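You operate a simulated robot arm through the tools that you are given. There is no shell and no other tool. Be economical: measure what you need, move in short steps, check, and stop when the job is done.

You run a simulated two-armed robot. Do the job below in one go: nothing can be reset, and whatever is moved stays where it is left.

TASK
Take the jug marked peach with red cap and put it on the blue square cover.

The check looks at the end state, three seconds after you hand in, the way a careful person would. Anything else that was tipped, shoved, dropped, spilled or broken makes it a failure. Lids that push on must go on centred and level and be pressed home; caps that screw on are set level and turned clockwise until they are tight.

THE ROBOT
Two 7-joint arms with two-finger parallel grippers on one trunk, on a base that drives. Base frame: it is fixed to the floor where the robot stands at the start and does not move with it; the origin is under the middle of the robot, x ahead of it, y to its left, z up. Lengths are in m, angles in degrees, forces in N, time in s.
The left shoulder is at the start at [0.07, 0.134, 1.201], the right one opposite. With the tool pointing down near the work surface each hand reaches from about 0.1 to 0.64 m from the robot's upright axis, wherever it stands, measured 20 degrees to its own side. Payload 1.57 kg a hand.
The tool frame of a hand sits at the grasp point between the pads (the TCP): z along the fingers, y along the line on which they close. The tips reach 0.03 m beyond it. The gripper opens to 0.08 m. The fingers are 0.017 m wide and 0.012 m thick; the gripper's body (0.04 by 0.082 m) begins 0.08 m behind the TCP.
Orientation is that of the tool frame in the base frame, as a unit quaternion [x, y, z, w]. With the fingers straight down and closing along the base's y, the tool's x points along the base's -x, its y along +y and its z along -z.

THE INTERFACE
- The arms move only by the tool drive_tool. It takes "left_deltas", "right_deltas" or both (then of equal length, played together; a hand with none holds still); each is a list of rows, each a list of 7 numbers: the shift along the tool's x, y, z in units of 100 mm (1.0 is 100 mm), then the turn, a rotation vector about the tool's x, y, z in units of 90 degrees (1.0 is 90 degrees), then the gripper command, from -1 (fully open) to 1 (shut), values between in proportion. In form: [[tx, ty, tz, rx, ry, rz, grip], ...]. A call has 1 to 10 rows; each row is the pose to reach, as a shift and turn from the pose commanded when the call began, along the tool's axes at that moment. A call with a number of a shift or a turn outside -1 to 1 is refused whole. A row lasts 0.2 s, in which the tool goes at most 0.05 m and 8.6 degrees; a call with a longer step from one row to the next is refused whole, and so is a gripper value outside its range. Where a pose cannot be reached the arm comes as near as it can. A force on the tool above 40 N (or 10 N above the force at the start of the call, whichever is more), or a blocked arm, ends the call early, and 0.2 s more pass. The fingers move at their own pace (about 0.153 m/s each) and stop on an object; they squeeze with about 35 N. The grip force told is the motor's: it shows also when the fingers shut on nothing. Time passes only in rows, and 0.2 s behind the last, so rows that repeat a pose let the fingers close. It gives the time, the measured TCP pose, the force on the tool (base axes), the opening and the grip force at its end, in the units of the frame above (readings bear some noise), and new pictures: "views" is both (left out), scene, wrist or none (wrist: the cameras of the hands that moved).
- Cameras (640 x 400 px; columns grow to the right, rows downward): "scene" is now at [0.138, -0.0035, 1.4284]; the picture's right is [-0.03, -1.00, 0.00], its down [-0.59, 0.02, -0.81] and it looks along [0.81, -0.03, -0.59] (base axes); focal length 267 px, centre (320, 200). "left" rides on the left gripper at [-0.032, 0, -0.078] in its tool frame; the picture's right is [0.00, -1.00, 0.00], its down [0.97, 0.00, -0.24] and it looks along [0.24, 0.00, 0.97] (tool axes); focal length 218 px, centre (320, 200). "right" rides on the right gripper at [-0.032, 0, -0.078] in its tool frame; the picture's right is [0.00, -1.00, 0.00], its down [0.97, 0.00, -0.24] and it looks along [0.24, 0.00, 0.97] (tool axes); focal length 218 px, centre (320, 200).
- move_column(by): slides the trunk up (or, below 0, down) by that many m; the arms and the scene camera ride with it, the base frame stays. It gives what a move gives, with no picture.
- roll_base(legs): drives the robot by 1 to 6 legs, each [ahead, left, turn to the left] in m, m and degrees, along the robot's own axes; the way and the turn of a leg run together, so that a leg with both is an arc; at most 1.5 m and 180 degrees a leg. The arms and the cameras ride along, it lands a little off, and it stops where it bumps. It gives what a move gives, and a new picture of the scene camera.
- turn_head(pan, tilt): turns the head with the scene camera to pan (to the left, within 86 degrees either way) and tilt (down, from -29 to 69), counted from straight ahead of the robot. It gives what a move gives, and a new picture of the scene camera.
- probe_pixels(camera, pixels): there is no depth. For up to 12 entries [column, row, z] of the newest picture of that camera ("zoom" is the newest enlarged one), the place [x, y] in the base frame at which the ray of that pixel passes the height z, good to about 0.003 m. No time passes.
- inspect(camera, box): a new picture of the part [left, top, right, bottom] of that camera's present view, enlarged. No time passes.
- hand_in(): hands the job in; it is judged then, once.

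Work in short steps. Measure before you move; look again where a grasp or a placing could have gone wrong, and mend it. You have 80 turns and 170 pictures in all, those below and enlarged ones among them. Open the grippers and draw the arms clear of the work before you hand the job in, unless the task says otherwise; then end with one line.

The tools are called after "Request:" as a command line: name --argument value ..., lists and objects as JSON in quotes. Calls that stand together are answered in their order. drive_tool: Moves the arms, as the interface text tells. Its arguments: {"type":"object","properties":{"left_deltas":{"type":"array","items":{"type":"array","items":{"type":"number"}}},"right_deltas":{"type":"array","items":{"type":"array","items":{"type":"number"}}},"views":{"type":"string","enum":["both","scene","wrist","none"]}},"required":[]} The other tools are called the same way: move_column (by) slides the trunk up or down; roll_base (legs) drives the base; turn_head (pan, tilt) turns the head that bears the scene camera; probe_pixels (camera, pixels) gives the place at which the rays of pixels pass given heights; inspect (camera, box) takes an enlarged picture of a part of a camera's view; hand_in () hands the job in.

At the start:

```text
clock: 0.0
left_eef_pos: [0.4566, 0.1812, 1.1909]
left_tcp_rot: [-0.001, 1.0, 0.0, 0.0]
left_wrist_force: [0.6, 0.4, 0.7]
left_finger_gap: 0.0798
left_grasp_force: 0.0
right_eef_pos: [0.4154, -0.1719, 1.2051]
right_tcp_rot: [0.0, 1.0, 0.001, 0.0]
right_wrist_force: [-0.2, -0.3, 0.1]
right_finger_gap: 0.0797
right_grasp_force: 0.1
trunk travel left (down, up): [-0.775, 0.165]
robot x, y, heading: [-0.0009, 0.0018, -0.1]
head pan, tilt: [-1.9, 36.1]
```

scene: 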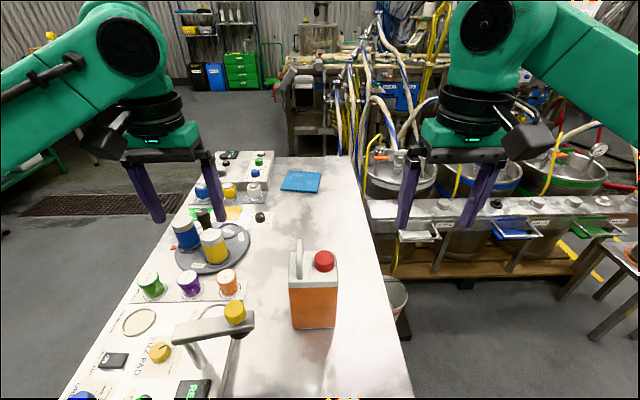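
right: 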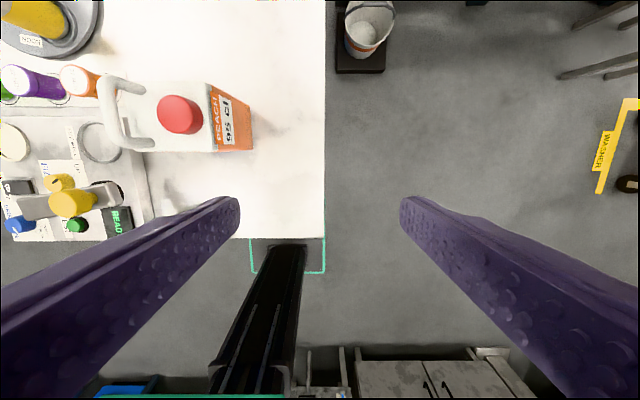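
left: 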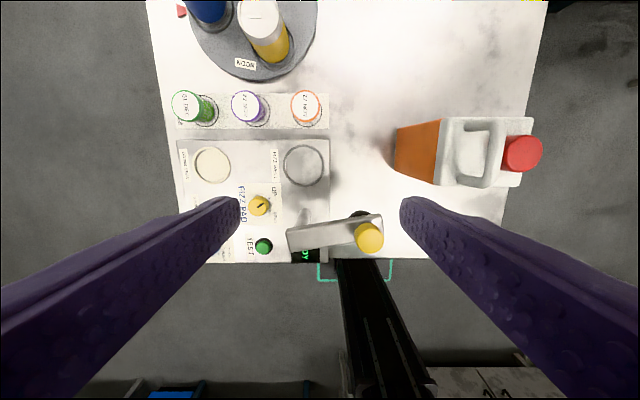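

The jug stands at about (313,290) in the scene and the blue square is at about (301,181). I'll enlarge both and take positions.

Request:
inspect --camera "scene" --box '[240, 150, 400, 350]'

Request:
inspect --camera "right" --box '[60, 40, 300, 190]'

Request:
probe_pixels --camera "scene" --pixels '[[280, 189, 0.86], [314, 193, 0.86], [321, 173, 0.86], [290, 171, 0.86], [292, 327, 0.86], [335, 327, 0.86], [324, 258, 1.1], [299, 240, 1.1], [301, 278, 1.1]]'

Request:
probe_pixels --camera "right" --pixels '[[252, 95, 0.86], [252, 150, 0.86], [180, 114, 1.1], [115, 80, 1.1], [115, 145, 1.1], [212, 83, 1.05], [212, 152, 1.05]]'

Request:
probe_pixels --camera "left" --pixels '[[395, 128, 0.86], [395, 172, 0.86], [524, 153, 1.1], [480, 125, 1.1], [480, 185, 1.1]]'

```text
2.00 times, centred on (320, 250) of scene
```

zoom: 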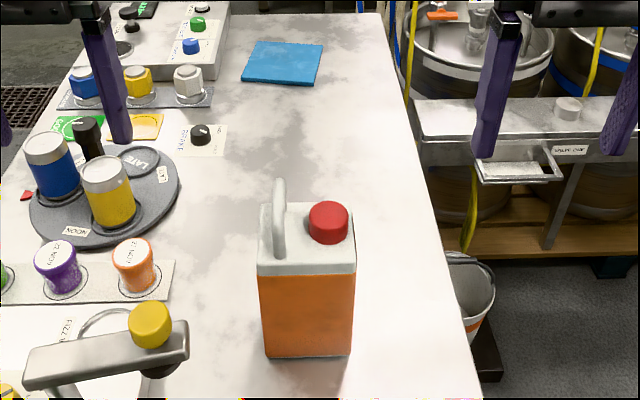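

```text
2.67 times, centred on (180, 115) of right
```

zoom: 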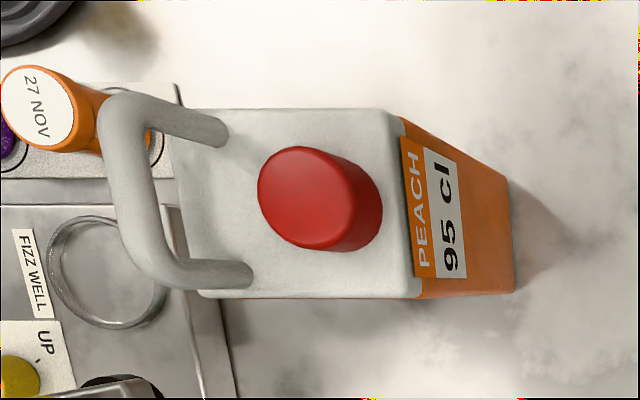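

```text
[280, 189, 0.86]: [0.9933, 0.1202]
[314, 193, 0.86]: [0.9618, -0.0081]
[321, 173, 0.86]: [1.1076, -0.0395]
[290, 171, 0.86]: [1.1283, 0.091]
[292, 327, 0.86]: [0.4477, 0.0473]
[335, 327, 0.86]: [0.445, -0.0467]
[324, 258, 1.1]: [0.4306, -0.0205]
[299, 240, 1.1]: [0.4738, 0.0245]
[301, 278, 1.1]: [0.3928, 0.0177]
```

```text
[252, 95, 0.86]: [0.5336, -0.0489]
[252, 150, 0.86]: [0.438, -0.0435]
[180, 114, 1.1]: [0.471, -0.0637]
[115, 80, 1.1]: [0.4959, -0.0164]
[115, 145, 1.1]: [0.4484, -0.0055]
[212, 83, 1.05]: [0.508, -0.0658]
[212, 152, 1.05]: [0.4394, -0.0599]
```

```text
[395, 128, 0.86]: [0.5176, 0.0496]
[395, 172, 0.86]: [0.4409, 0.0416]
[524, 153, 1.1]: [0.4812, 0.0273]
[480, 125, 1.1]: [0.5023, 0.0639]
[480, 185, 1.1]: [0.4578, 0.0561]
```

The jug's handle bar runs along x, which suits straight-down fingers closing along y. The cover is out of reach at x of about 1.05, so I'll look for floor to drive on beside the bench.

Request:
inspect --camera "left" --box '[380, 90, 560, 202]'

Request:
turn_head --pan -50 --tilt 45

Request:
turn_head --pan 50 --tilt 45

```text
3.56 times, centred on (470, 146) of left
```

zoom: 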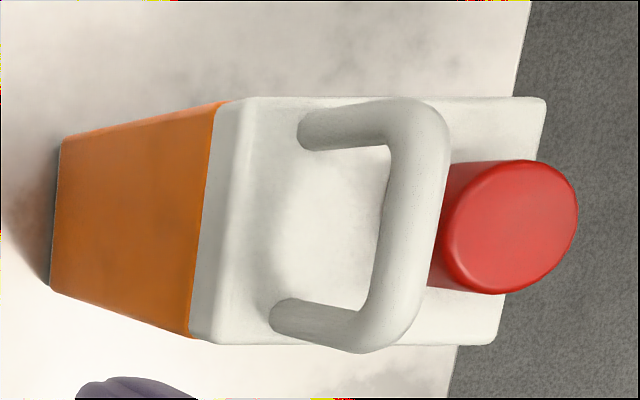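

```text
clock: 1.2
left_eef_pos: [0.4535, 0.1823, 1.1911]
left_tcp_rot: [0.001, 1.0, 0.0, 0.0]
left_wrist_force: [0.4, -0.2, 0.7]
left_finger_gap: 0.08
left_grasp_force: 0.1
right_eef_pos: [0.4146, -0.1727, 1.2058]
right_tcp_rot: [0.0, 1.0, 0.0, 0.0]
right_wrist_force: [0.1, 1.4, 0.5]
right_finger_gap: 0.08
right_grasp_force: 0.2
trunk travel left (down, up): [-0.775, 0.165]
robot x, y, heading: [0.0007, 0.0012, -0.0]
head pan, tilt: [-50.0, 45.0]
```

scene: 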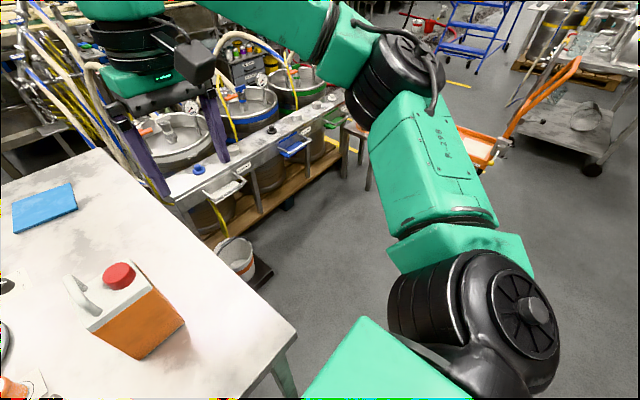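

```text
clock: 2.9
left_eef_pos: [0.4552, 0.1806, 1.1913]
left_tcp_rot: [0.0, 1.0, 0.0, 0.001]
left_wrist_force: [0.4, 0.0, -0.1]
left_finger_gap: 0.08
left_grasp_force: 0.0
right_eef_pos: [0.4163, -0.1713, 1.2065]
right_tcp_rot: [0.0, 1.0, 0.0, 0.0]
right_wrist_force: [0.4, 0.4, 0.1]
right_finger_gap: 0.0798
right_grasp_force: 0.0
trunk travel left (down, up): [-0.775, 0.165]
robot x, y, heading: [-0.0026, -0.002, 0.0]
head pan, tilt: [50.0, 45.0]
```

scene: 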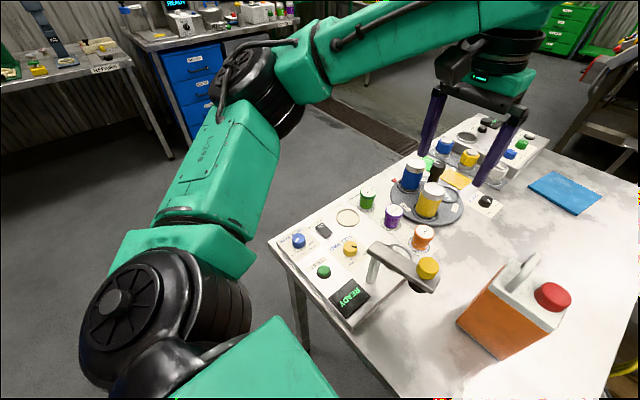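

The left side of the bench looks open, with items near that edge, and the right side has a bin and a keg rack. I'll measure the bench edges here.

Request:
probe_pixels --camera "scene" --pixels '[[270, 243, 0.86], [388, 172, 0.86], [485, 118, 0.86], [427, 172, 1.0], [410, 165, 1.0], [530, 189, 0.86], [582, 214, 0.86], [605, 193, 0.86], [552, 172, 0.86], [360, 140, 0], [300, 310, 0.5]]'

Request:
probe_pixels --camera "left" --pixels '[[496.7, 153, 1.06], [496.7, 153, 1.0], [476, 124, 1.04], [474, 187, 1.04], [524, 153, 1.04], [150, 100, 0.86], [530, 100, 0.86]]'

Request:
probe_pixels --camera "right" --pixels '[[108.8, 111, 1.06], [108.8, 111, 1.0], [325, 100, 0.86], [300, 238, 0.86], [350, 20, 0.3], [360, 70, 0.05]]'

Request:
turn_head --pan -40 --tilt 30

```text
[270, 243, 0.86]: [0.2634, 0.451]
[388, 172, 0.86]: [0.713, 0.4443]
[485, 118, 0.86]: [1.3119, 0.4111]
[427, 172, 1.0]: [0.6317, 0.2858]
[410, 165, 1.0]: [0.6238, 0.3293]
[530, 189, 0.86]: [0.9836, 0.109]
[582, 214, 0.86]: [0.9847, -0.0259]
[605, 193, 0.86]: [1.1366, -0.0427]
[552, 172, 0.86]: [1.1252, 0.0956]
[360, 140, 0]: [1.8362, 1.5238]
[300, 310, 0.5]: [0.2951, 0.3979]
```

```text
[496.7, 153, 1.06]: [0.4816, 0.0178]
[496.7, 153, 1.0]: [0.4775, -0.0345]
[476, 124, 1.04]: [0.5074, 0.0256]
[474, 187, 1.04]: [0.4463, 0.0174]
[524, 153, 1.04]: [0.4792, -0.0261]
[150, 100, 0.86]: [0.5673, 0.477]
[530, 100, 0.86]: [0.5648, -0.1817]
```

```text
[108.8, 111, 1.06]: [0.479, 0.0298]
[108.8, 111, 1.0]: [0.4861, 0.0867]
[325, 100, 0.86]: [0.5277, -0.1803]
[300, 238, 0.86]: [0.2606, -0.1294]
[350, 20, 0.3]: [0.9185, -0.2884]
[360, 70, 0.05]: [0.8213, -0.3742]
```

```text
clock: 4.6
left_eef_pos: [0.4553, 0.1817, 1.1912]
left_tcp_rot: [0.0, 1.0, -0.001, 0.0]
left_wrist_force: [0.0, 0.2, 0.3]
left_finger_gap: 0.0801
left_grasp_force: 0.1
right_eef_pos: [0.4162, -0.1712, 1.2047]
right_tcp_rot: [-0.001, 1.0, 0.0, 0.0]
right_wrist_force: [-0.8, -0.4, -1.3]
right_finger_gap: 0.08
right_grasp_force: 0.2
trunk travel left (down, up): [-0.775, 0.165]
robot x, y, heading: [0.0022, -0.0015, -0.1]
head pan, tilt: [-40.0, 30.0]
```

scene: 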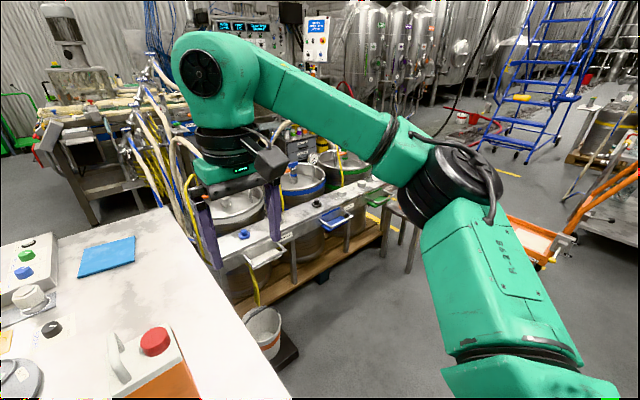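

Handle bar: about (0.481, 0.0235, 1.067). The cover's centre is about (1.055, 0.037), and the bench spans x 0.26 to 1.34 and y -0.18 to 0.46. I'll look down at my own base, and at the far left, to plan the drive.

Request:
turn_head --pan 0 --tilt 69

Request:
turn_head --pan 86 --tilt 30

Request:
inspect --camera "right" --box '[180, 200, 500, 400]'

```text
clock: 5.6
left_eef_pos: [0.4545, 0.1827, 1.1912]
left_tcp_rot: [0.0, 1.0, 0.0, 0.0]
left_wrist_force: [0.4, -0.1, -0.1]
left_finger_gap: 0.08
left_grasp_force: 0.0
right_eef_pos: [0.4159, -0.1707, 1.2051]
right_tcp_rot: [0.0, 1.0, 0.0, 0.0]
right_wrist_force: [0.5, -0.9, -0.4]
right_finger_gap: 0.08
right_grasp_force: 0.0
trunk travel left (down, up): [-0.775, 0.165]
robot x, y, heading: [0.0017, 0.0046, -0.2]
head pan, tilt: [0.0, 68.8]
```

scene: 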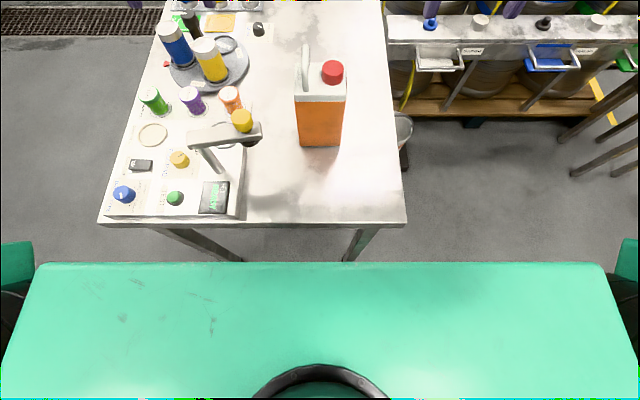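

```text
clock: 7.2
left_eef_pos: [0.4541, 0.1826, 1.1918]
left_tcp_rot: [0.0, 1.0, 0.0, 0.0]
left_wrist_force: [0.2, 0.1, -0.9]
left_finger_gap: 0.08
left_grasp_force: 0.1
right_eef_pos: [0.415, -0.1713, 1.2052]
right_tcp_rot: [0.0, 1.0, 0.0, 0.001]
right_wrist_force: [-0.3, 0.6, -0.3]
right_finger_gap: 0.0799
right_grasp_force: 0.0
trunk travel left (down, up): [-0.775, 0.165]
robot x, y, heading: [-0.0011, -0.0001, 0.1]
head pan, tilt: [85.9, 30.0]
```

scene: 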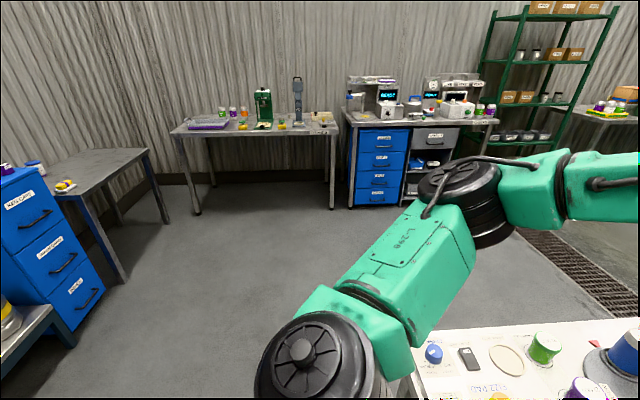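

```text
2.00 times, centred on (340, 300) of right
```

zoom: 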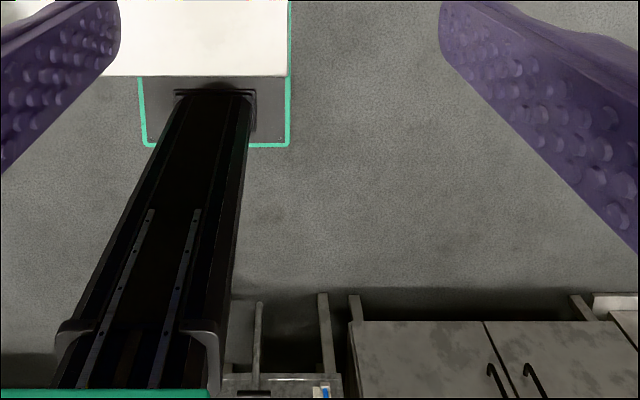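

The base is a small low box and the left side of the bench is open floor. I'll probe the obstacle distances on the left.

Request:
probe_pixels --camera "scene" --pixels '[[196, 214, 0], [333, 208, 0], [370, 205, 0], [165, 222, 0], [125, 282, 0], [495, 125, 0.85], [335, 135, 0.85]]'

Request:
probe_pixels --camera "zoom" --pixels '[[215, 95, 0.2], [215, 146, 0.2], [420, 322, 0.8], [420, 290, 0.0]]'

Request:
turn_head --pan 0 --tilt 40

```text
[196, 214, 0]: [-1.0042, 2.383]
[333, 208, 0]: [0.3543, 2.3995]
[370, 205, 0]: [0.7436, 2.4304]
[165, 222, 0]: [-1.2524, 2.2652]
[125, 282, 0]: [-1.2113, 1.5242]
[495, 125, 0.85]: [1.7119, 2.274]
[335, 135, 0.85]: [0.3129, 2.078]
```

```text
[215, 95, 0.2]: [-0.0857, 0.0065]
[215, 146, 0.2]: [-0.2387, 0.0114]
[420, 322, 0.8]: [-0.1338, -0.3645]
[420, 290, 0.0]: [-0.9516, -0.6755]
```

```text
clock: 8.8
left_eef_pos: [0.4538, 0.1834, 1.1914]
left_tcp_rot: [0.0, 1.0, 0.0, 0.001]
left_wrist_force: [0.2, 0.2, 0.2]
left_finger_gap: 0.0801
left_grasp_force: 0.0
right_eef_pos: [0.4149, -0.1709, 1.2048]
right_tcp_rot: [0.0, 1.0, 0.0, -0.001]
right_wrist_force: [0.0, 0.3, 0.0]
right_finger_gap: 0.08
right_grasp_force: 0.2
trunk travel left (down, up): [-0.775, 0.165]
robot x, y, heading: [-0.0008, -0.0011, -0.2]
head pan, tilt: [0.0, 40.0]
```

scene: 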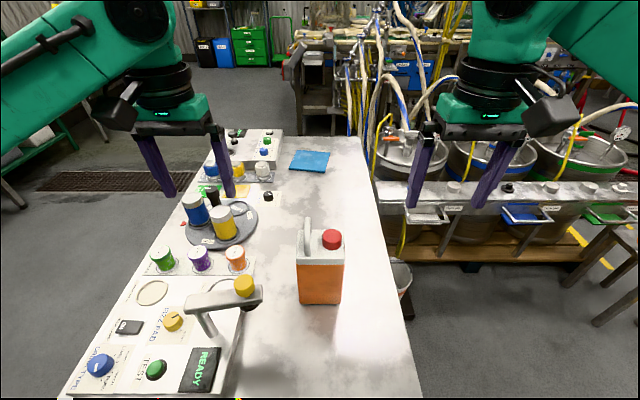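

There is room to y of about 2.0 on the left, so I'll carry the jug round that way. First I bring the left hand over the handle, staying high, with the gripper partly closed.

Request:
drive_tool --left_deltas '[[-0.1, -0.4, 0, 0, 0, 0, -0.5], [-0.2, -0.8, 0, 0, 0, 0, -0.2], [-0.26, -1.0, 0, 0, 0, 0, -0.1]]' --views "none"

Request:
drive_tool --left_deltas '[[0, -0.3, 0, 0, 0, 0, -0.1], [0, -0.6, 0, 0, 0, 0, -0.1], [0, -0.6, 0, 0, 0, 0, -0.1]]'

```text
clock: 9.6
left_eef_pos: [0.4807, 0.0811, 1.1909]
left_tcp_rot: [-0.002, 1.0, 0.0, -0.001]
left_wrist_force: [-0.8, 0.5, 1.4]
left_finger_gap: 0.0437
left_grasp_force: 0.2
right_eef_pos: [0.4155, -0.1716, 1.2053]
right_tcp_rot: [0.0, 1.0, 0.0, 0.0]
right_wrist_force: [-0.5, 0.9, -0.3]
right_finger_gap: 0.0804
right_grasp_force: 0.2
trunk travel left (down, up): [-0.775, 0.165]
robot x, y, heading: [-0.0013, -0.0007, 0.1]
head pan, tilt: [0.0, 40.0]
```

```text
clock: 10.4
left_eef_pos: [0.4801, 0.0236, 1.1913]
left_tcp_rot: [0.0, 1.0, -0.001, 0.0]
left_wrist_force: [0.2, 0.3, -0.3]
left_finger_gap: 0.0442
left_grasp_force: 0.1
right_eef_pos: [0.4149, -0.1698, 1.2053]
right_tcp_rot: [0.0, 1.0, 0.0, 0.0]
right_wrist_force: [0.2, 0.1, 0.2]
right_finger_gap: 0.0801
right_grasp_force: 0.1
trunk travel left (down, up): [-0.775, 0.165]
robot x, y, heading: [0.002, -0.0017, 0.1]
head pan, tilt: [0.0, 40.0]
```

scene: 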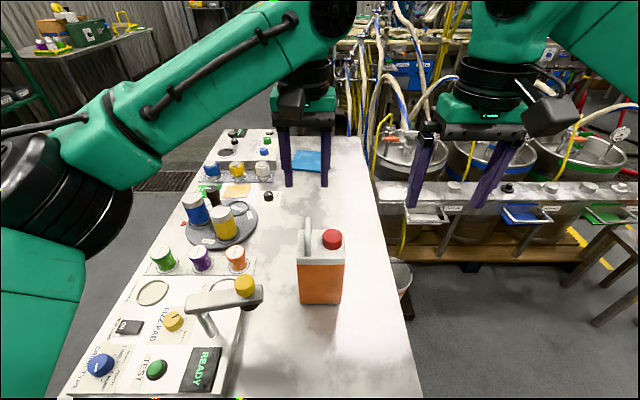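
left: 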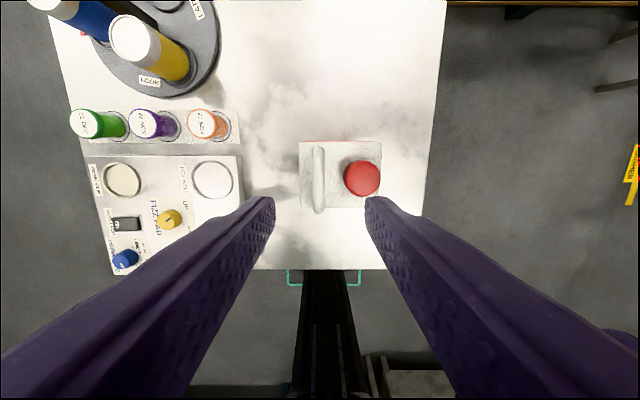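

The bar is centred under the tool at column 319, rows 145 to 212. I'll zoom to find the clearance between cap and bar.

Request:
inspect --camera "left" --box '[280, 130, 400, 220]'

Request:
inspect --camera "scene" --box '[280, 210, 360, 310]'

Request:
probe_pixels --camera "left" --pixels '[[312, 180, 1.067], [326, 180, 1.067], [319, 146, 1.067], [319, 213, 1.06], [345, 178, 1.04], [381, 178, 1.04]]'

```text
4.44 times, centred on (340, 175) of left
```

zoom: 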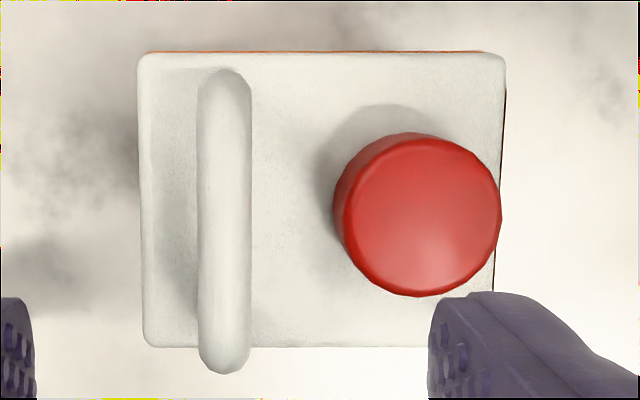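

```text
4.00 times, centred on (320, 260) of scene
```

zoom: 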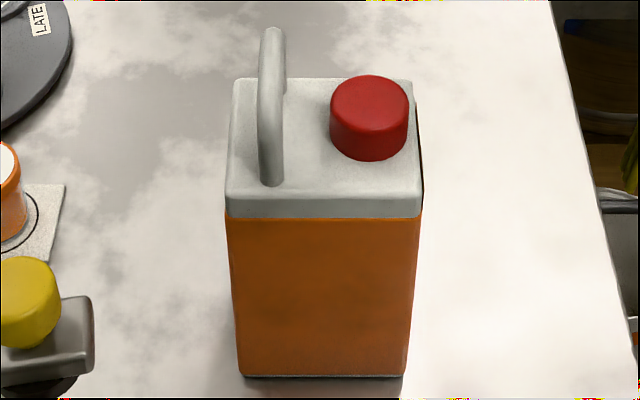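

```text
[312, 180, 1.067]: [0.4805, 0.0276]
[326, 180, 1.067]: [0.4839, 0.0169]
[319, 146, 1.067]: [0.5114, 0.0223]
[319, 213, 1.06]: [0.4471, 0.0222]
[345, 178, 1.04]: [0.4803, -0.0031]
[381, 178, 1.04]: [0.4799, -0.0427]
```

The bar is about 11 mm thick at y 0.0225 and the cap edge is at y -0.003. I descend with a 26 mm opening to z of about 1.077, which keeps the tips above the cap, and look.

Request:
drive_tool --left_deltas '[[0, -0.01, 0.3, 0, 0, 0, 0.34], [0, -0.01, 0.6, 0, 0, 0, 0.34], [0, -0.01, 0.9, 0, 0, 0, 0.34], [0, -0.01, 1.0, 0, 0, 0, 0.34]]' --views "both"

```text
clock: 11.4
left_eef_pos: [0.4822, 0.0217, 1.0907]
left_tcp_rot: [0.0, 1.0, 0.0, 0.0]
left_wrist_force: [-0.6, 0.6, 0.2]
left_finger_gap: 0.0265
left_grasp_force: 0.1
right_eef_pos: [0.4154, -0.172, 1.2049]
right_tcp_rot: [0.0, 1.0, 0.0, 0.0]
right_wrist_force: [-0.5, 0.0, 0.4]
right_finger_gap: 0.08
right_grasp_force: 0.0
trunk travel left (down, up): [-0.775, 0.165]
robot x, y, heading: [0.0011, 0.0023, -0.1]
head pan, tilt: [0.0, 40.0]
```

scene: 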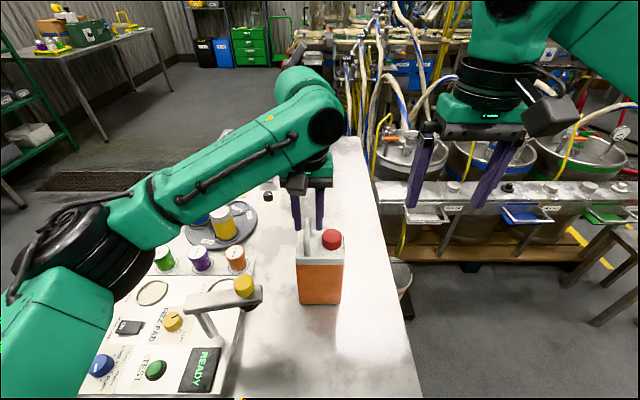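
left: 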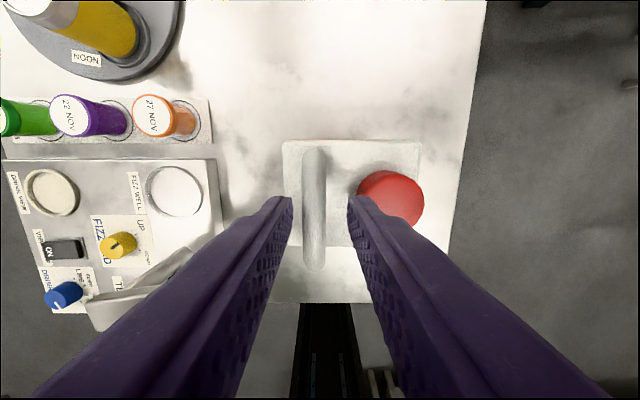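

The bar is at column 314 between the pads, whose centre is 319, so I shift +2 mm in y, descend 15 mm and narrow the opening a little.

Request:
drive_tool --left_deltas '[[0, 0.02, 0, 0, 0, 0, 0.45], [0, 0.02, 0.08, 0, 0, 0, 0.48], [0, 0.02, 0.15, 0, 0, 0, 0.5]]' --views "wrist"

Request:
inspect --camera "scene" --box '[270, 180, 370, 310]'

```text
clock: 12.2
left_eef_pos: [0.4806, 0.0231, 1.0756]
left_tcp_rot: [0.0, 1.0, 0.0, 0.0]
left_wrist_force: [-0.7, 1.3, -0.4]
left_finger_gap: 0.02
left_grasp_force: 0.0
right_eef_pos: [0.4169, -0.1708, 1.2061]
right_tcp_rot: [0.0, 1.0, -0.001, 0.0]
right_wrist_force: [0.0, 0.5, -0.6]
right_finger_gap: 0.08
right_grasp_force: 0.1
trunk travel left (down, up): [-0.775, 0.165]
robot x, y, heading: [0.0026, 0.0011, 0.1]
head pan, tilt: [0.0, 40.0]
```

left: 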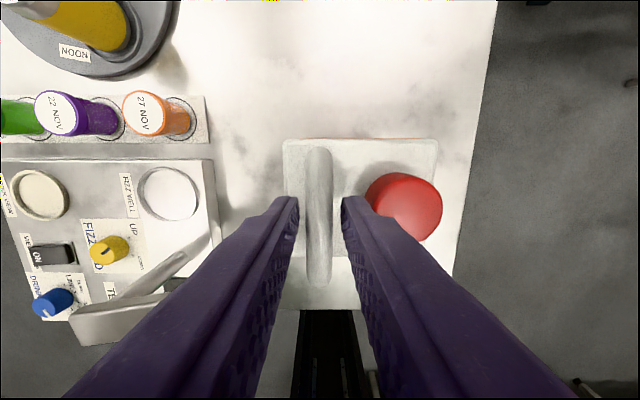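

```text
3.08 times, centred on (320, 245) of scene
```

zoom: 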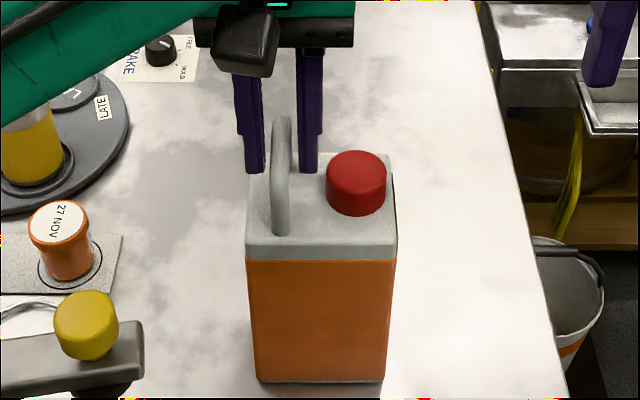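

The bar is centred and the right finger passes beside the cap. I descend another 15 mm and close.

Request:
drive_tool --left_deltas '[[0, 0, 0.08, 0, 0, 0, 0.52], [0, 0, 0.15, 0, 0, 0, 0.52], [0, 0, 0.15, 0, 0, 0, 1], [0, 0, 0.15, 0, 0, 0, 1], [0, 0, 0.15, 0, 0, 0, 1]]' --views "wrist"

Request:
inspect --camera "scene" --box '[270, 180, 370, 310]'

```text
clock: 13.4
left_eef_pos: [0.4813, 0.0234, 1.0606]
left_tcp_rot: [0.001, 1.0, 0.0, 0.001]
left_wrist_force: [1.4, 2.2, 3.6]
left_finger_gap: 0.0118
left_grasp_force: 29.1
right_eef_pos: [0.4153, -0.1706, 1.2043]
right_tcp_rot: [0.0, 1.0, -0.001, 0.001]
right_wrist_force: [0.2, 0.0, 0.7]
right_finger_gap: 0.08
right_grasp_force: 0.0
trunk travel left (down, up): [-0.775, 0.165]
robot x, y, heading: [0.0028, -0.0033, -0.1]
head pan, tilt: [0.0, 40.0]
```

left: 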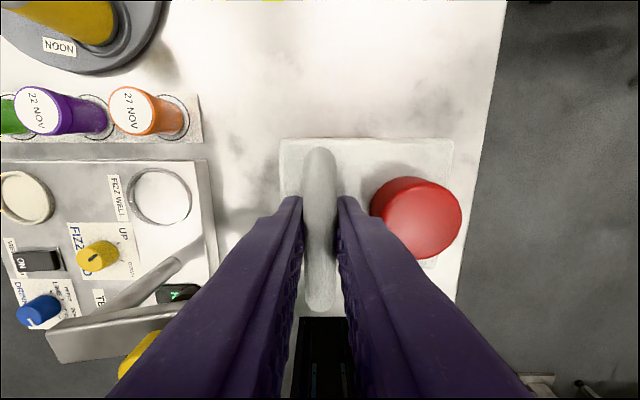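

```text
3.08 times, centred on (320, 245) of scene
```

zoom: 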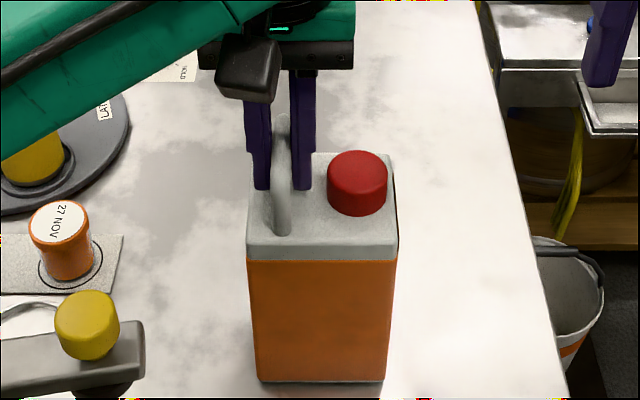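

The bar is held (gap 11.8 mm, 29 N). I lift 60 mm slowly and check for tilt.

Request:
drive_tool --left_deltas '[[0, 0, -0.05, 0, 0, 0, 1], [0, 0, -0.15, 0, 0, 0, 1], [0, 0, -0.3, 0, 0, 0, 1], [0, 0, -0.45, 0, 0, 0, 1], [0, 0, -0.6, 0, 0, 0, 1]]' --views "both"

```text
clock: 14.6
left_eef_pos: [0.4827, 0.0226, 1.12]
left_tcp_rot: [0.0, 1.0, 0.0, -0.002]
left_wrist_force: [0.4, -0.6, -11.4]
left_finger_gap: 0.012
left_grasp_force: 29.2
right_eef_pos: [0.4163, -0.172, 1.2046]
right_tcp_rot: [0.0, 1.0, 0.0, 0.0]
right_wrist_force: [-0.2, 0.1, -0.3]
right_finger_gap: 0.0802
right_grasp_force: 0.1
trunk travel left (down, up): [-0.775, 0.165]
robot x, y, heading: [0.0026, -0.0012, -0.2]
head pan, tilt: [0.0, 40.0]
```

scene: 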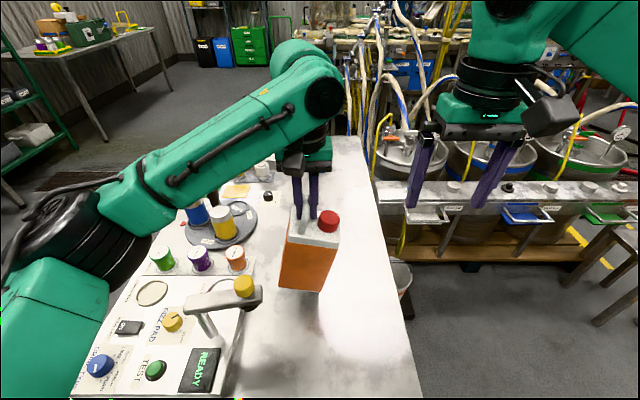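
left: 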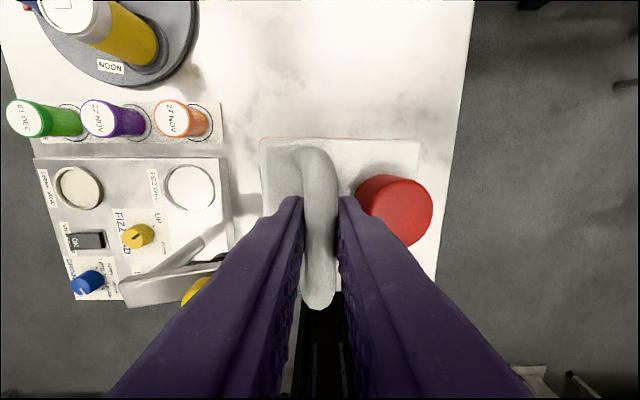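

The jug hangs tilted by about 10° with its weight under the bar, and the grip is steady. I raise the trunk and then the arm, so it clears everything.

Request:
move_column --by 0.16

Request:
drive_tool --left_deltas '[[0, 0, -0.2, 0, 0, 0, 1], [0, 0, -0.45, 0, 0, 0, 1], [0, 0, -0.7, 0, 0, 0, 1], [0, 0, -0.9, 0, 0, 0, 1]]' --views "both"

```text
clock: 16.5
left_eef_pos: [0.4821, 0.0229, 1.2797]
left_tcp_rot: [0.0, 1.0, 0.0, -0.001]
left_wrist_force: [0.4, 0.0, -10.4]
left_finger_gap: 0.0119
left_grasp_force: 29.3
right_eef_pos: [0.4171, -0.1712, 1.3648]
right_tcp_rot: [0.0, 1.0, 0.0, -0.001]
right_wrist_force: [0.6, -0.7, -1.1]
right_finger_gap: 0.0803
right_grasp_force: 0.0
trunk travel left (down, up): [-0.935, 0.005]
robot x, y, heading: [0.0022, 0.0001, 0.1]
head pan, tilt: [0.0, 40.0]
```

```text
clock: 17.5
left_eef_pos: [0.4822, 0.0225, 1.3697]
left_tcp_rot: [0.0, 1.0, 0.0, -0.001]
left_wrist_force: [-0.6, 0.4, -11.0]
left_finger_gap: 0.0117
left_grasp_force: 29.2
right_eef_pos: [0.4174, -0.171, 1.3647]
right_tcp_rot: [0.0, 1.0, 0.0, 0.0]
right_wrist_force: [0.7, -0.6, 0.1]
right_finger_gap: 0.0799
right_grasp_force: 0.0
trunk travel left (down, up): [-0.935, 0.005]
robot x, y, heading: [-0.0022, -0.0008, 0.1]
head pan, tilt: [0.0, 40.0]
```

scene: 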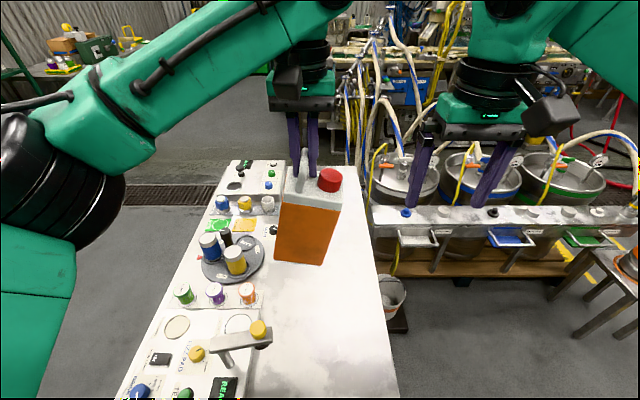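
left: 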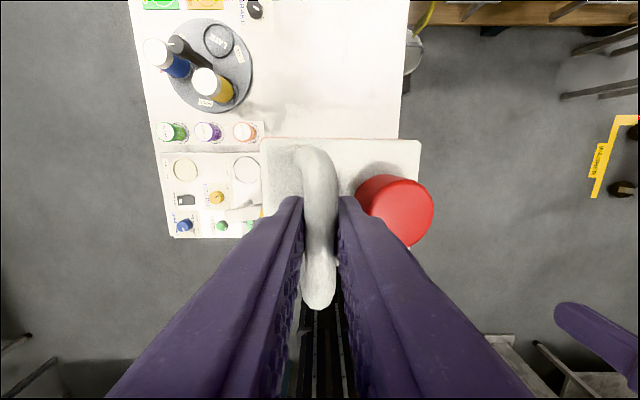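

The jug hangs clear, with its bottom at about z 1.16. I drive left 1.05 m and check.

Request:
roll_base --legs '[[0, 1.05, 0]]'

```text
clock: 22.8
left_eef_pos: [0.4789, 1.0642, 1.3708]
left_tcp_rot: [-0.004, 1.0, 0.0, 0.0]
left_wrist_force: [0.2, -0.1, -9.9]
left_finger_gap: 0.0119
left_grasp_force: 29.0
right_eef_pos: [0.4146, 0.8689, 1.3647]
right_tcp_rot: [-0.005, 1.0, 0.001, -0.001]
right_wrist_force: [0.3, -0.5, 0.1]
right_finger_gap: 0.0801
right_grasp_force: 0.2
trunk travel left (down, up): [-0.935, 0.005]
robot x, y, heading: [-0.0047, 1.0377, 0.7]
head pan, tilt: [0.0, 40.0]
```

scene: 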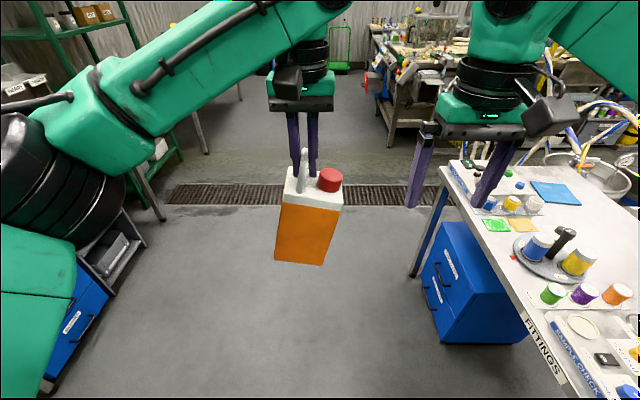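

There is a blue drawer unit under the bench's left side, around (470,290). I'll probe it and the furniture on the left.

Request:
probe_pixels --camera "scene" --pixels '[[440, 342, 0], [412, 276, 0], [422, 275, 0], [528, 342, 0], [432, 252, 0.5], [447, 222, 0.6], [440, 168, 0.86], [165, 222, 0], [205, 153, 0], [110, 290, 0.6], [393, 145, 0], [180, 160, 0]]'

Request:
inspect --camera "scene" --box '[380, 140, 640, 400]'

```text
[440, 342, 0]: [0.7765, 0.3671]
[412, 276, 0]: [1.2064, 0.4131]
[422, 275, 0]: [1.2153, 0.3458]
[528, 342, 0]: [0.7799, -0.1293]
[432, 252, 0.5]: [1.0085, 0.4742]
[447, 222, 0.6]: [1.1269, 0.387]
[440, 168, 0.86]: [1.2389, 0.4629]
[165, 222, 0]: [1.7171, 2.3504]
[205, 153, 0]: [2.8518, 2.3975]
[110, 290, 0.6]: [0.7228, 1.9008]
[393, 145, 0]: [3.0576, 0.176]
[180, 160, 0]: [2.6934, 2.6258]
```

```text
1.54 times, centred on (510, 270) of scene
```

zoom: 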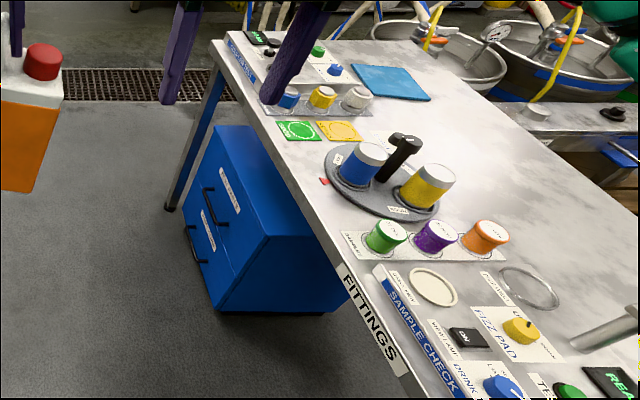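

The drawer unit's front and handles at y of about 0.4 to 0.43 block the base on the left side. I'll go round to the far end of the bench instead: ahead 1.75 m, then look at that end.

Request:
roll_base --legs '[[1.4, 0, 0], [0.35, 0, 0]]'

Request:
turn_head --pan -86 --tilt 40

```text
clock: 31.7
left_eef_pos: [2.233, 1.0843, 1.3719]
left_tcp_rot: [-0.005, 1.0, 0.0, 0.0]
left_wrist_force: [0.3, 0.9, -9.4]
left_finger_gap: 0.0118
left_grasp_force: 29.1
right_eef_pos: [2.1695, 0.8891, 1.3655]
right_tcp_rot: [-0.005, 1.0, 0.0, 0.001]
right_wrist_force: [-0.1, 0.1, 0.7]
right_finger_gap: 0.0803
right_grasp_force: 0.1
trunk travel left (down, up): [-0.935, 0.005]
robot x, y, heading: [1.7538, 1.0558, 0.8]
head pan, tilt: [0.0, 40.0]
```

scene: 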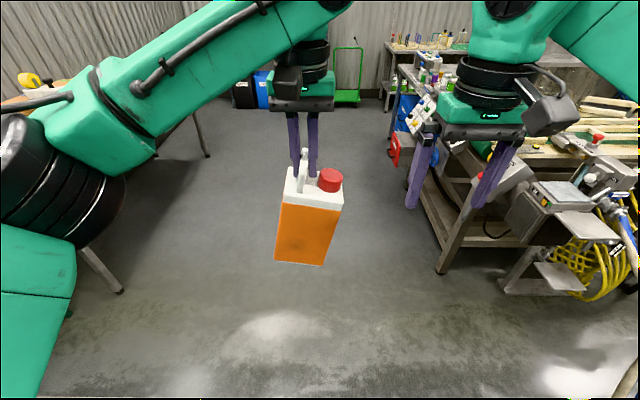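

```text
clock: 33.3
left_eef_pos: [2.2379, 1.0839, 1.3696]
left_tcp_rot: [-0.005, 1.0, 0.001, -0.002]
left_wrist_force: [0.2, 0.6, -10.7]
left_finger_gap: 0.0117
left_grasp_force: 29.4
right_eef_pos: [2.1735, 0.8896, 1.3652]
right_tcp_rot: [-0.006, 1.0, 0.0, -0.002]
right_wrist_force: [-0.2, -0.2, -1.0]
right_finger_gap: 0.0803
right_grasp_force: 0.0
trunk travel left (down, up): [-0.935, 0.005]
robot x, y, heading: [1.7515, 1.0555, 0.6]
head pan, tilt: [-85.9, 40.0]
```

scene: 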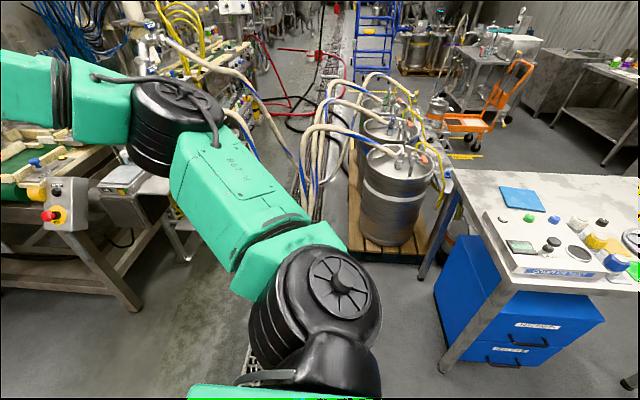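

This shows the far end of the bench, with kegs and hoses beyond it. I'll probe the free area.

Request:
probe_pixels --camera "scene" --pixels '[[455, 170, 0.86], [470, 225, 0.86], [355, 255, 0], [428, 265, 0], [395, 245, 0.1], [310, 210, 0.3], [325, 130, 0.9], [140, 310, 0], [185, 260, 0], [443, 372, 0], [420, 278, 0], [505, 283, 0.5]]'

Request:
inspect --camera "scene" --box '[240, 80, 500, 290]'

```text
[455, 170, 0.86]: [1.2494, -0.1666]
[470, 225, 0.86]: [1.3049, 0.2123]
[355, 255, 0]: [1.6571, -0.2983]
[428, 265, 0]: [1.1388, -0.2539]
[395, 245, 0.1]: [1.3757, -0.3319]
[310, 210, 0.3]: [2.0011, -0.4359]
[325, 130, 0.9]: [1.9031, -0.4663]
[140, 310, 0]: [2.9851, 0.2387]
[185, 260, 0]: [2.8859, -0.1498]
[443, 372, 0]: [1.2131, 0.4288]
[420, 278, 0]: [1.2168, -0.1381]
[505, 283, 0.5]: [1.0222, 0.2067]
```

```text
1.90 times, centred on (370, 185) of scene
```

zoom: 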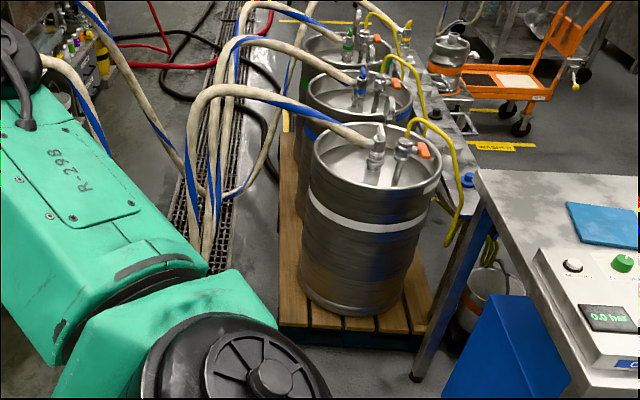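

The bench ends at x of about 1.25, the pallet starts at y below -0.25 and the hoses are at y below -0.4. I turn 180° left here, where it is free, then slide across to the bench end.

Request:
roll_base --legs '[[0, 0, 90], [0, 0, 89]]'

Request:
turn_head --pan 35 --tilt 40

```text
clock: 41.3
left_eef_pos: [1.269, 1.0386, 1.3708]
left_tcp_rot: [1.0, -0.006, 0.001, 0.0]
left_wrist_force: [0.4, -0.1, -10.7]
left_finger_gap: 0.0117
left_grasp_force: 28.9
right_eef_pos: [1.3386, 1.2329, 1.3638]
right_tcp_rot: [1.0, -0.006, 0.0, 0.001]
right_wrist_force: [-0.2, -0.9, 0.3]
right_finger_gap: 0.08
right_grasp_force: 0.0
trunk travel left (down, up): [-0.935, 0.005]
robot x, y, heading: [1.7583, 1.0554, 179.1]
head pan, tilt: [-85.9, 40.0]
```

scene: 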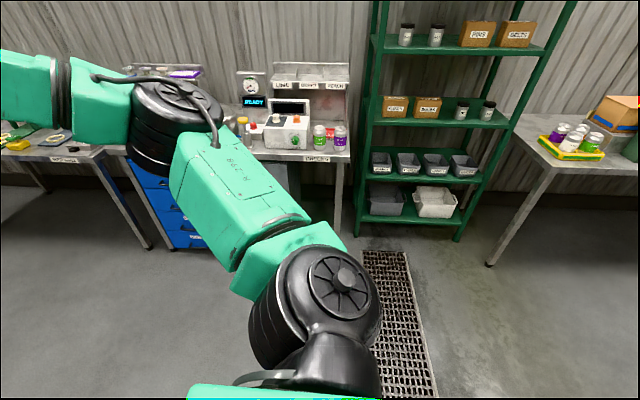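

```text
clock: 43.3
left_eef_pos: [1.2705, 1.0393, 1.3696]
left_tcp_rot: [1.0, -0.006, 0.002, 0.0]
left_wrist_force: [0.7, 0.2, -10.3]
left_finger_gap: 0.0116
left_grasp_force: 29.7
right_eef_pos: [1.3374, 1.2328, 1.3638]
right_tcp_rot: [1.0, -0.006, 0.0, 0.0]
right_wrist_force: [-0.6, 0.0, 0.4]
right_finger_gap: 0.0802
right_grasp_force: 0.0
trunk travel left (down, up): [-0.935, 0.005]
robot x, y, heading: [1.7515, 1.0587, 179.0]
head pan, tilt: [35.0, 40.0]
```

scene: 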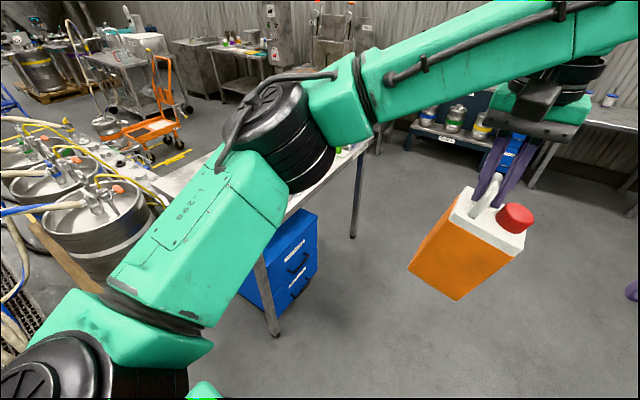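

The turn is done and the jug is still held. I slide left toward the bench end in two stages, starting with 0.6 m.

Request:
roll_base --legs '[[0, 0.6, 0]]'

```text
clock: 46.7
left_eef_pos: [1.2626, 0.4419, 1.3694]
left_tcp_rot: [1.0, -0.008, 0.002, 0.001]
left_wrist_force: [0.0, 0.2, -10.5]
left_finger_gap: 0.012
left_grasp_force: 29.3
right_eef_pos: [1.3317, 0.6339, 1.3638]
right_tcp_rot: [1.0, -0.008, 0.001, 0.001]
right_wrist_force: [-0.8, 0.1, -0.5]
right_finger_gap: 0.08
right_grasp_force: 0.0
trunk travel left (down, up): [-0.935, 0.005]
robot x, y, heading: [1.7403, 0.4584, 179.3]
head pan, tilt: [35.0, 40.0]
```

scene: 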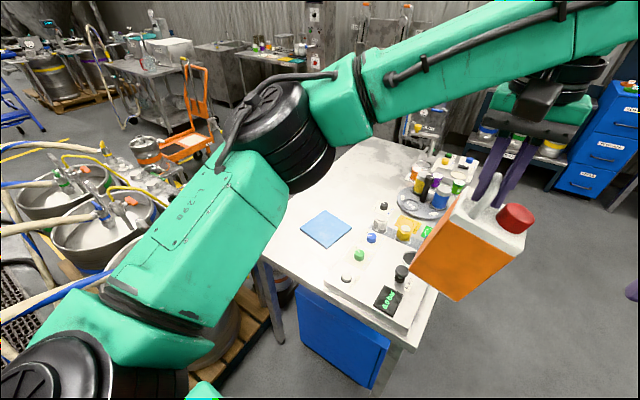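

Clear so far. I go left another 0.28 m and then ahead 0.18 m.

Request:
roll_base --legs '[[0, 0.28, 0], [0.18, 0, 0]]'

Request:
turn_head --pan 0 --tilt 50

```text
clock: 49.8
left_eef_pos: [1.0828, 0.1619, 1.3724]
left_tcp_rot: [1.0, -0.009, 0.001, 0.0]
left_wrist_force: [1.2, 0.1, -10.4]
left_finger_gap: 0.0117
left_grasp_force: 29.2
right_eef_pos: [1.152, 0.355, 1.3659]
right_tcp_rot: [1.0, -0.009, -0.001, 0.0]
right_wrist_force: [0.1, 0.1, -0.6]
right_finger_gap: 0.0801
right_grasp_force: 0.0
trunk travel left (down, up): [-0.935, 0.005]
robot x, y, heading: [1.5669, 0.1799, 179.3]
head pan, tilt: [35.0, 40.0]
```

scene: 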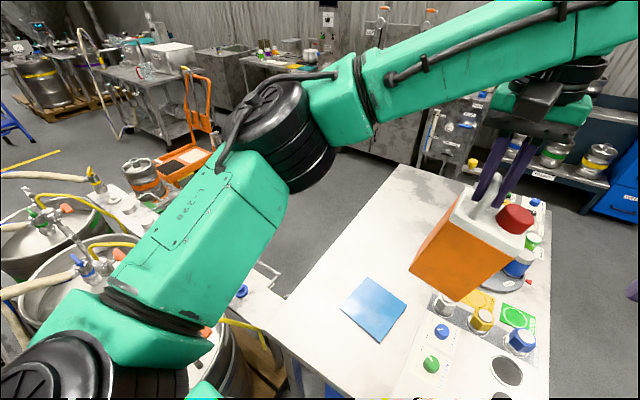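

```text
clock: 50.8
left_eef_pos: [1.078, 0.1632, 1.3698]
left_tcp_rot: [1.0, -0.009, 0.002, 0.001]
left_wrist_force: [0.4, 0.1, -10.7]
left_finger_gap: 0.0114
left_grasp_force: 29.0
right_eef_pos: [1.1477, 0.3559, 1.3654]
right_tcp_rot: [1.0, -0.009, 0.001, 0.001]
right_wrist_force: [-0.5, 0.5, -0.3]
right_finger_gap: 0.08
right_grasp_force: 0.1
trunk travel left (down, up): [-0.935, 0.005]
robot x, y, heading: [1.5606, 0.1803, 179.1]
head pan, tilt: [0.0, 50.0]
```

scene: 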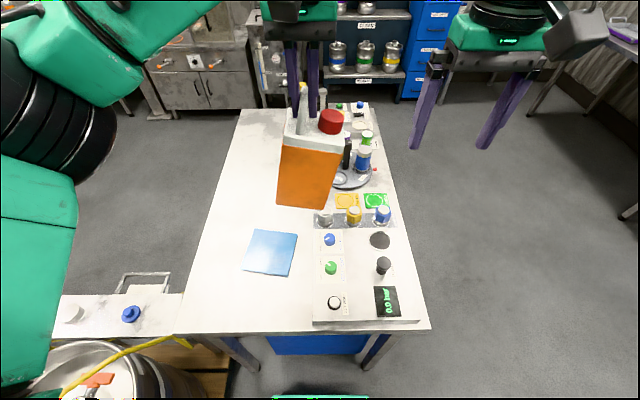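

Good view: the cover's corners are about (253,229), (298,233), (289,276) and (243,271). I'll enlarge and measure it.

Request:
inspect --camera "scene" --box '[230, 215, 310, 290]'

Request:
probe_pixels --camera "scene" --pixels '[[253, 229, 0.865], [298, 233, 0.865], [289, 276, 0.865], [243, 271, 0.865], [312, 232, 0.9], [312, 320, 0.9], [330, 238, 0.95], [325, 215, 0.95]]'

```text
5.33 times, centred on (270, 252) of scene
```

zoom: 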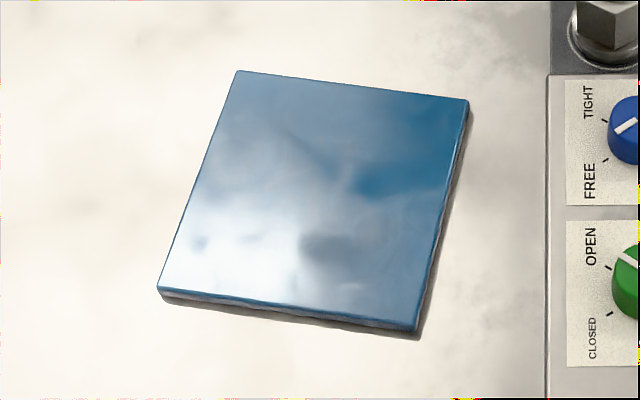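

```text
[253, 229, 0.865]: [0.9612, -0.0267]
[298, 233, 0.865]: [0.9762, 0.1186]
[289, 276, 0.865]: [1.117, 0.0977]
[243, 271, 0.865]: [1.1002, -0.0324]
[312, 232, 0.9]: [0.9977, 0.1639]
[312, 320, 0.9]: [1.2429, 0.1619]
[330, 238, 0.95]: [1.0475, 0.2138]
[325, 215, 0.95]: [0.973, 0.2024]
```

I'll probe the enlarged corners for better precision, in case the cover has some thickness.

Request:
probe_pixels --camera "zoom" --pixels '[[238, 72, 0.868], [469, 100, 0.868], [417, 326, 0.868], [158, 288, 0.868], [418, 336, 0.86], [160, 300, 0.86], [548, 80, 0.9], [545, 395, 0.9]]'

```text
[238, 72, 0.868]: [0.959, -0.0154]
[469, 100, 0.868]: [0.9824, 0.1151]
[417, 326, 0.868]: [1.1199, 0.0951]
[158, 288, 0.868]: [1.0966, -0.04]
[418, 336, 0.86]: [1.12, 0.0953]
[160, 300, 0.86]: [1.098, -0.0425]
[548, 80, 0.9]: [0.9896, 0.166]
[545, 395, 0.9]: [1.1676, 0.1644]
```

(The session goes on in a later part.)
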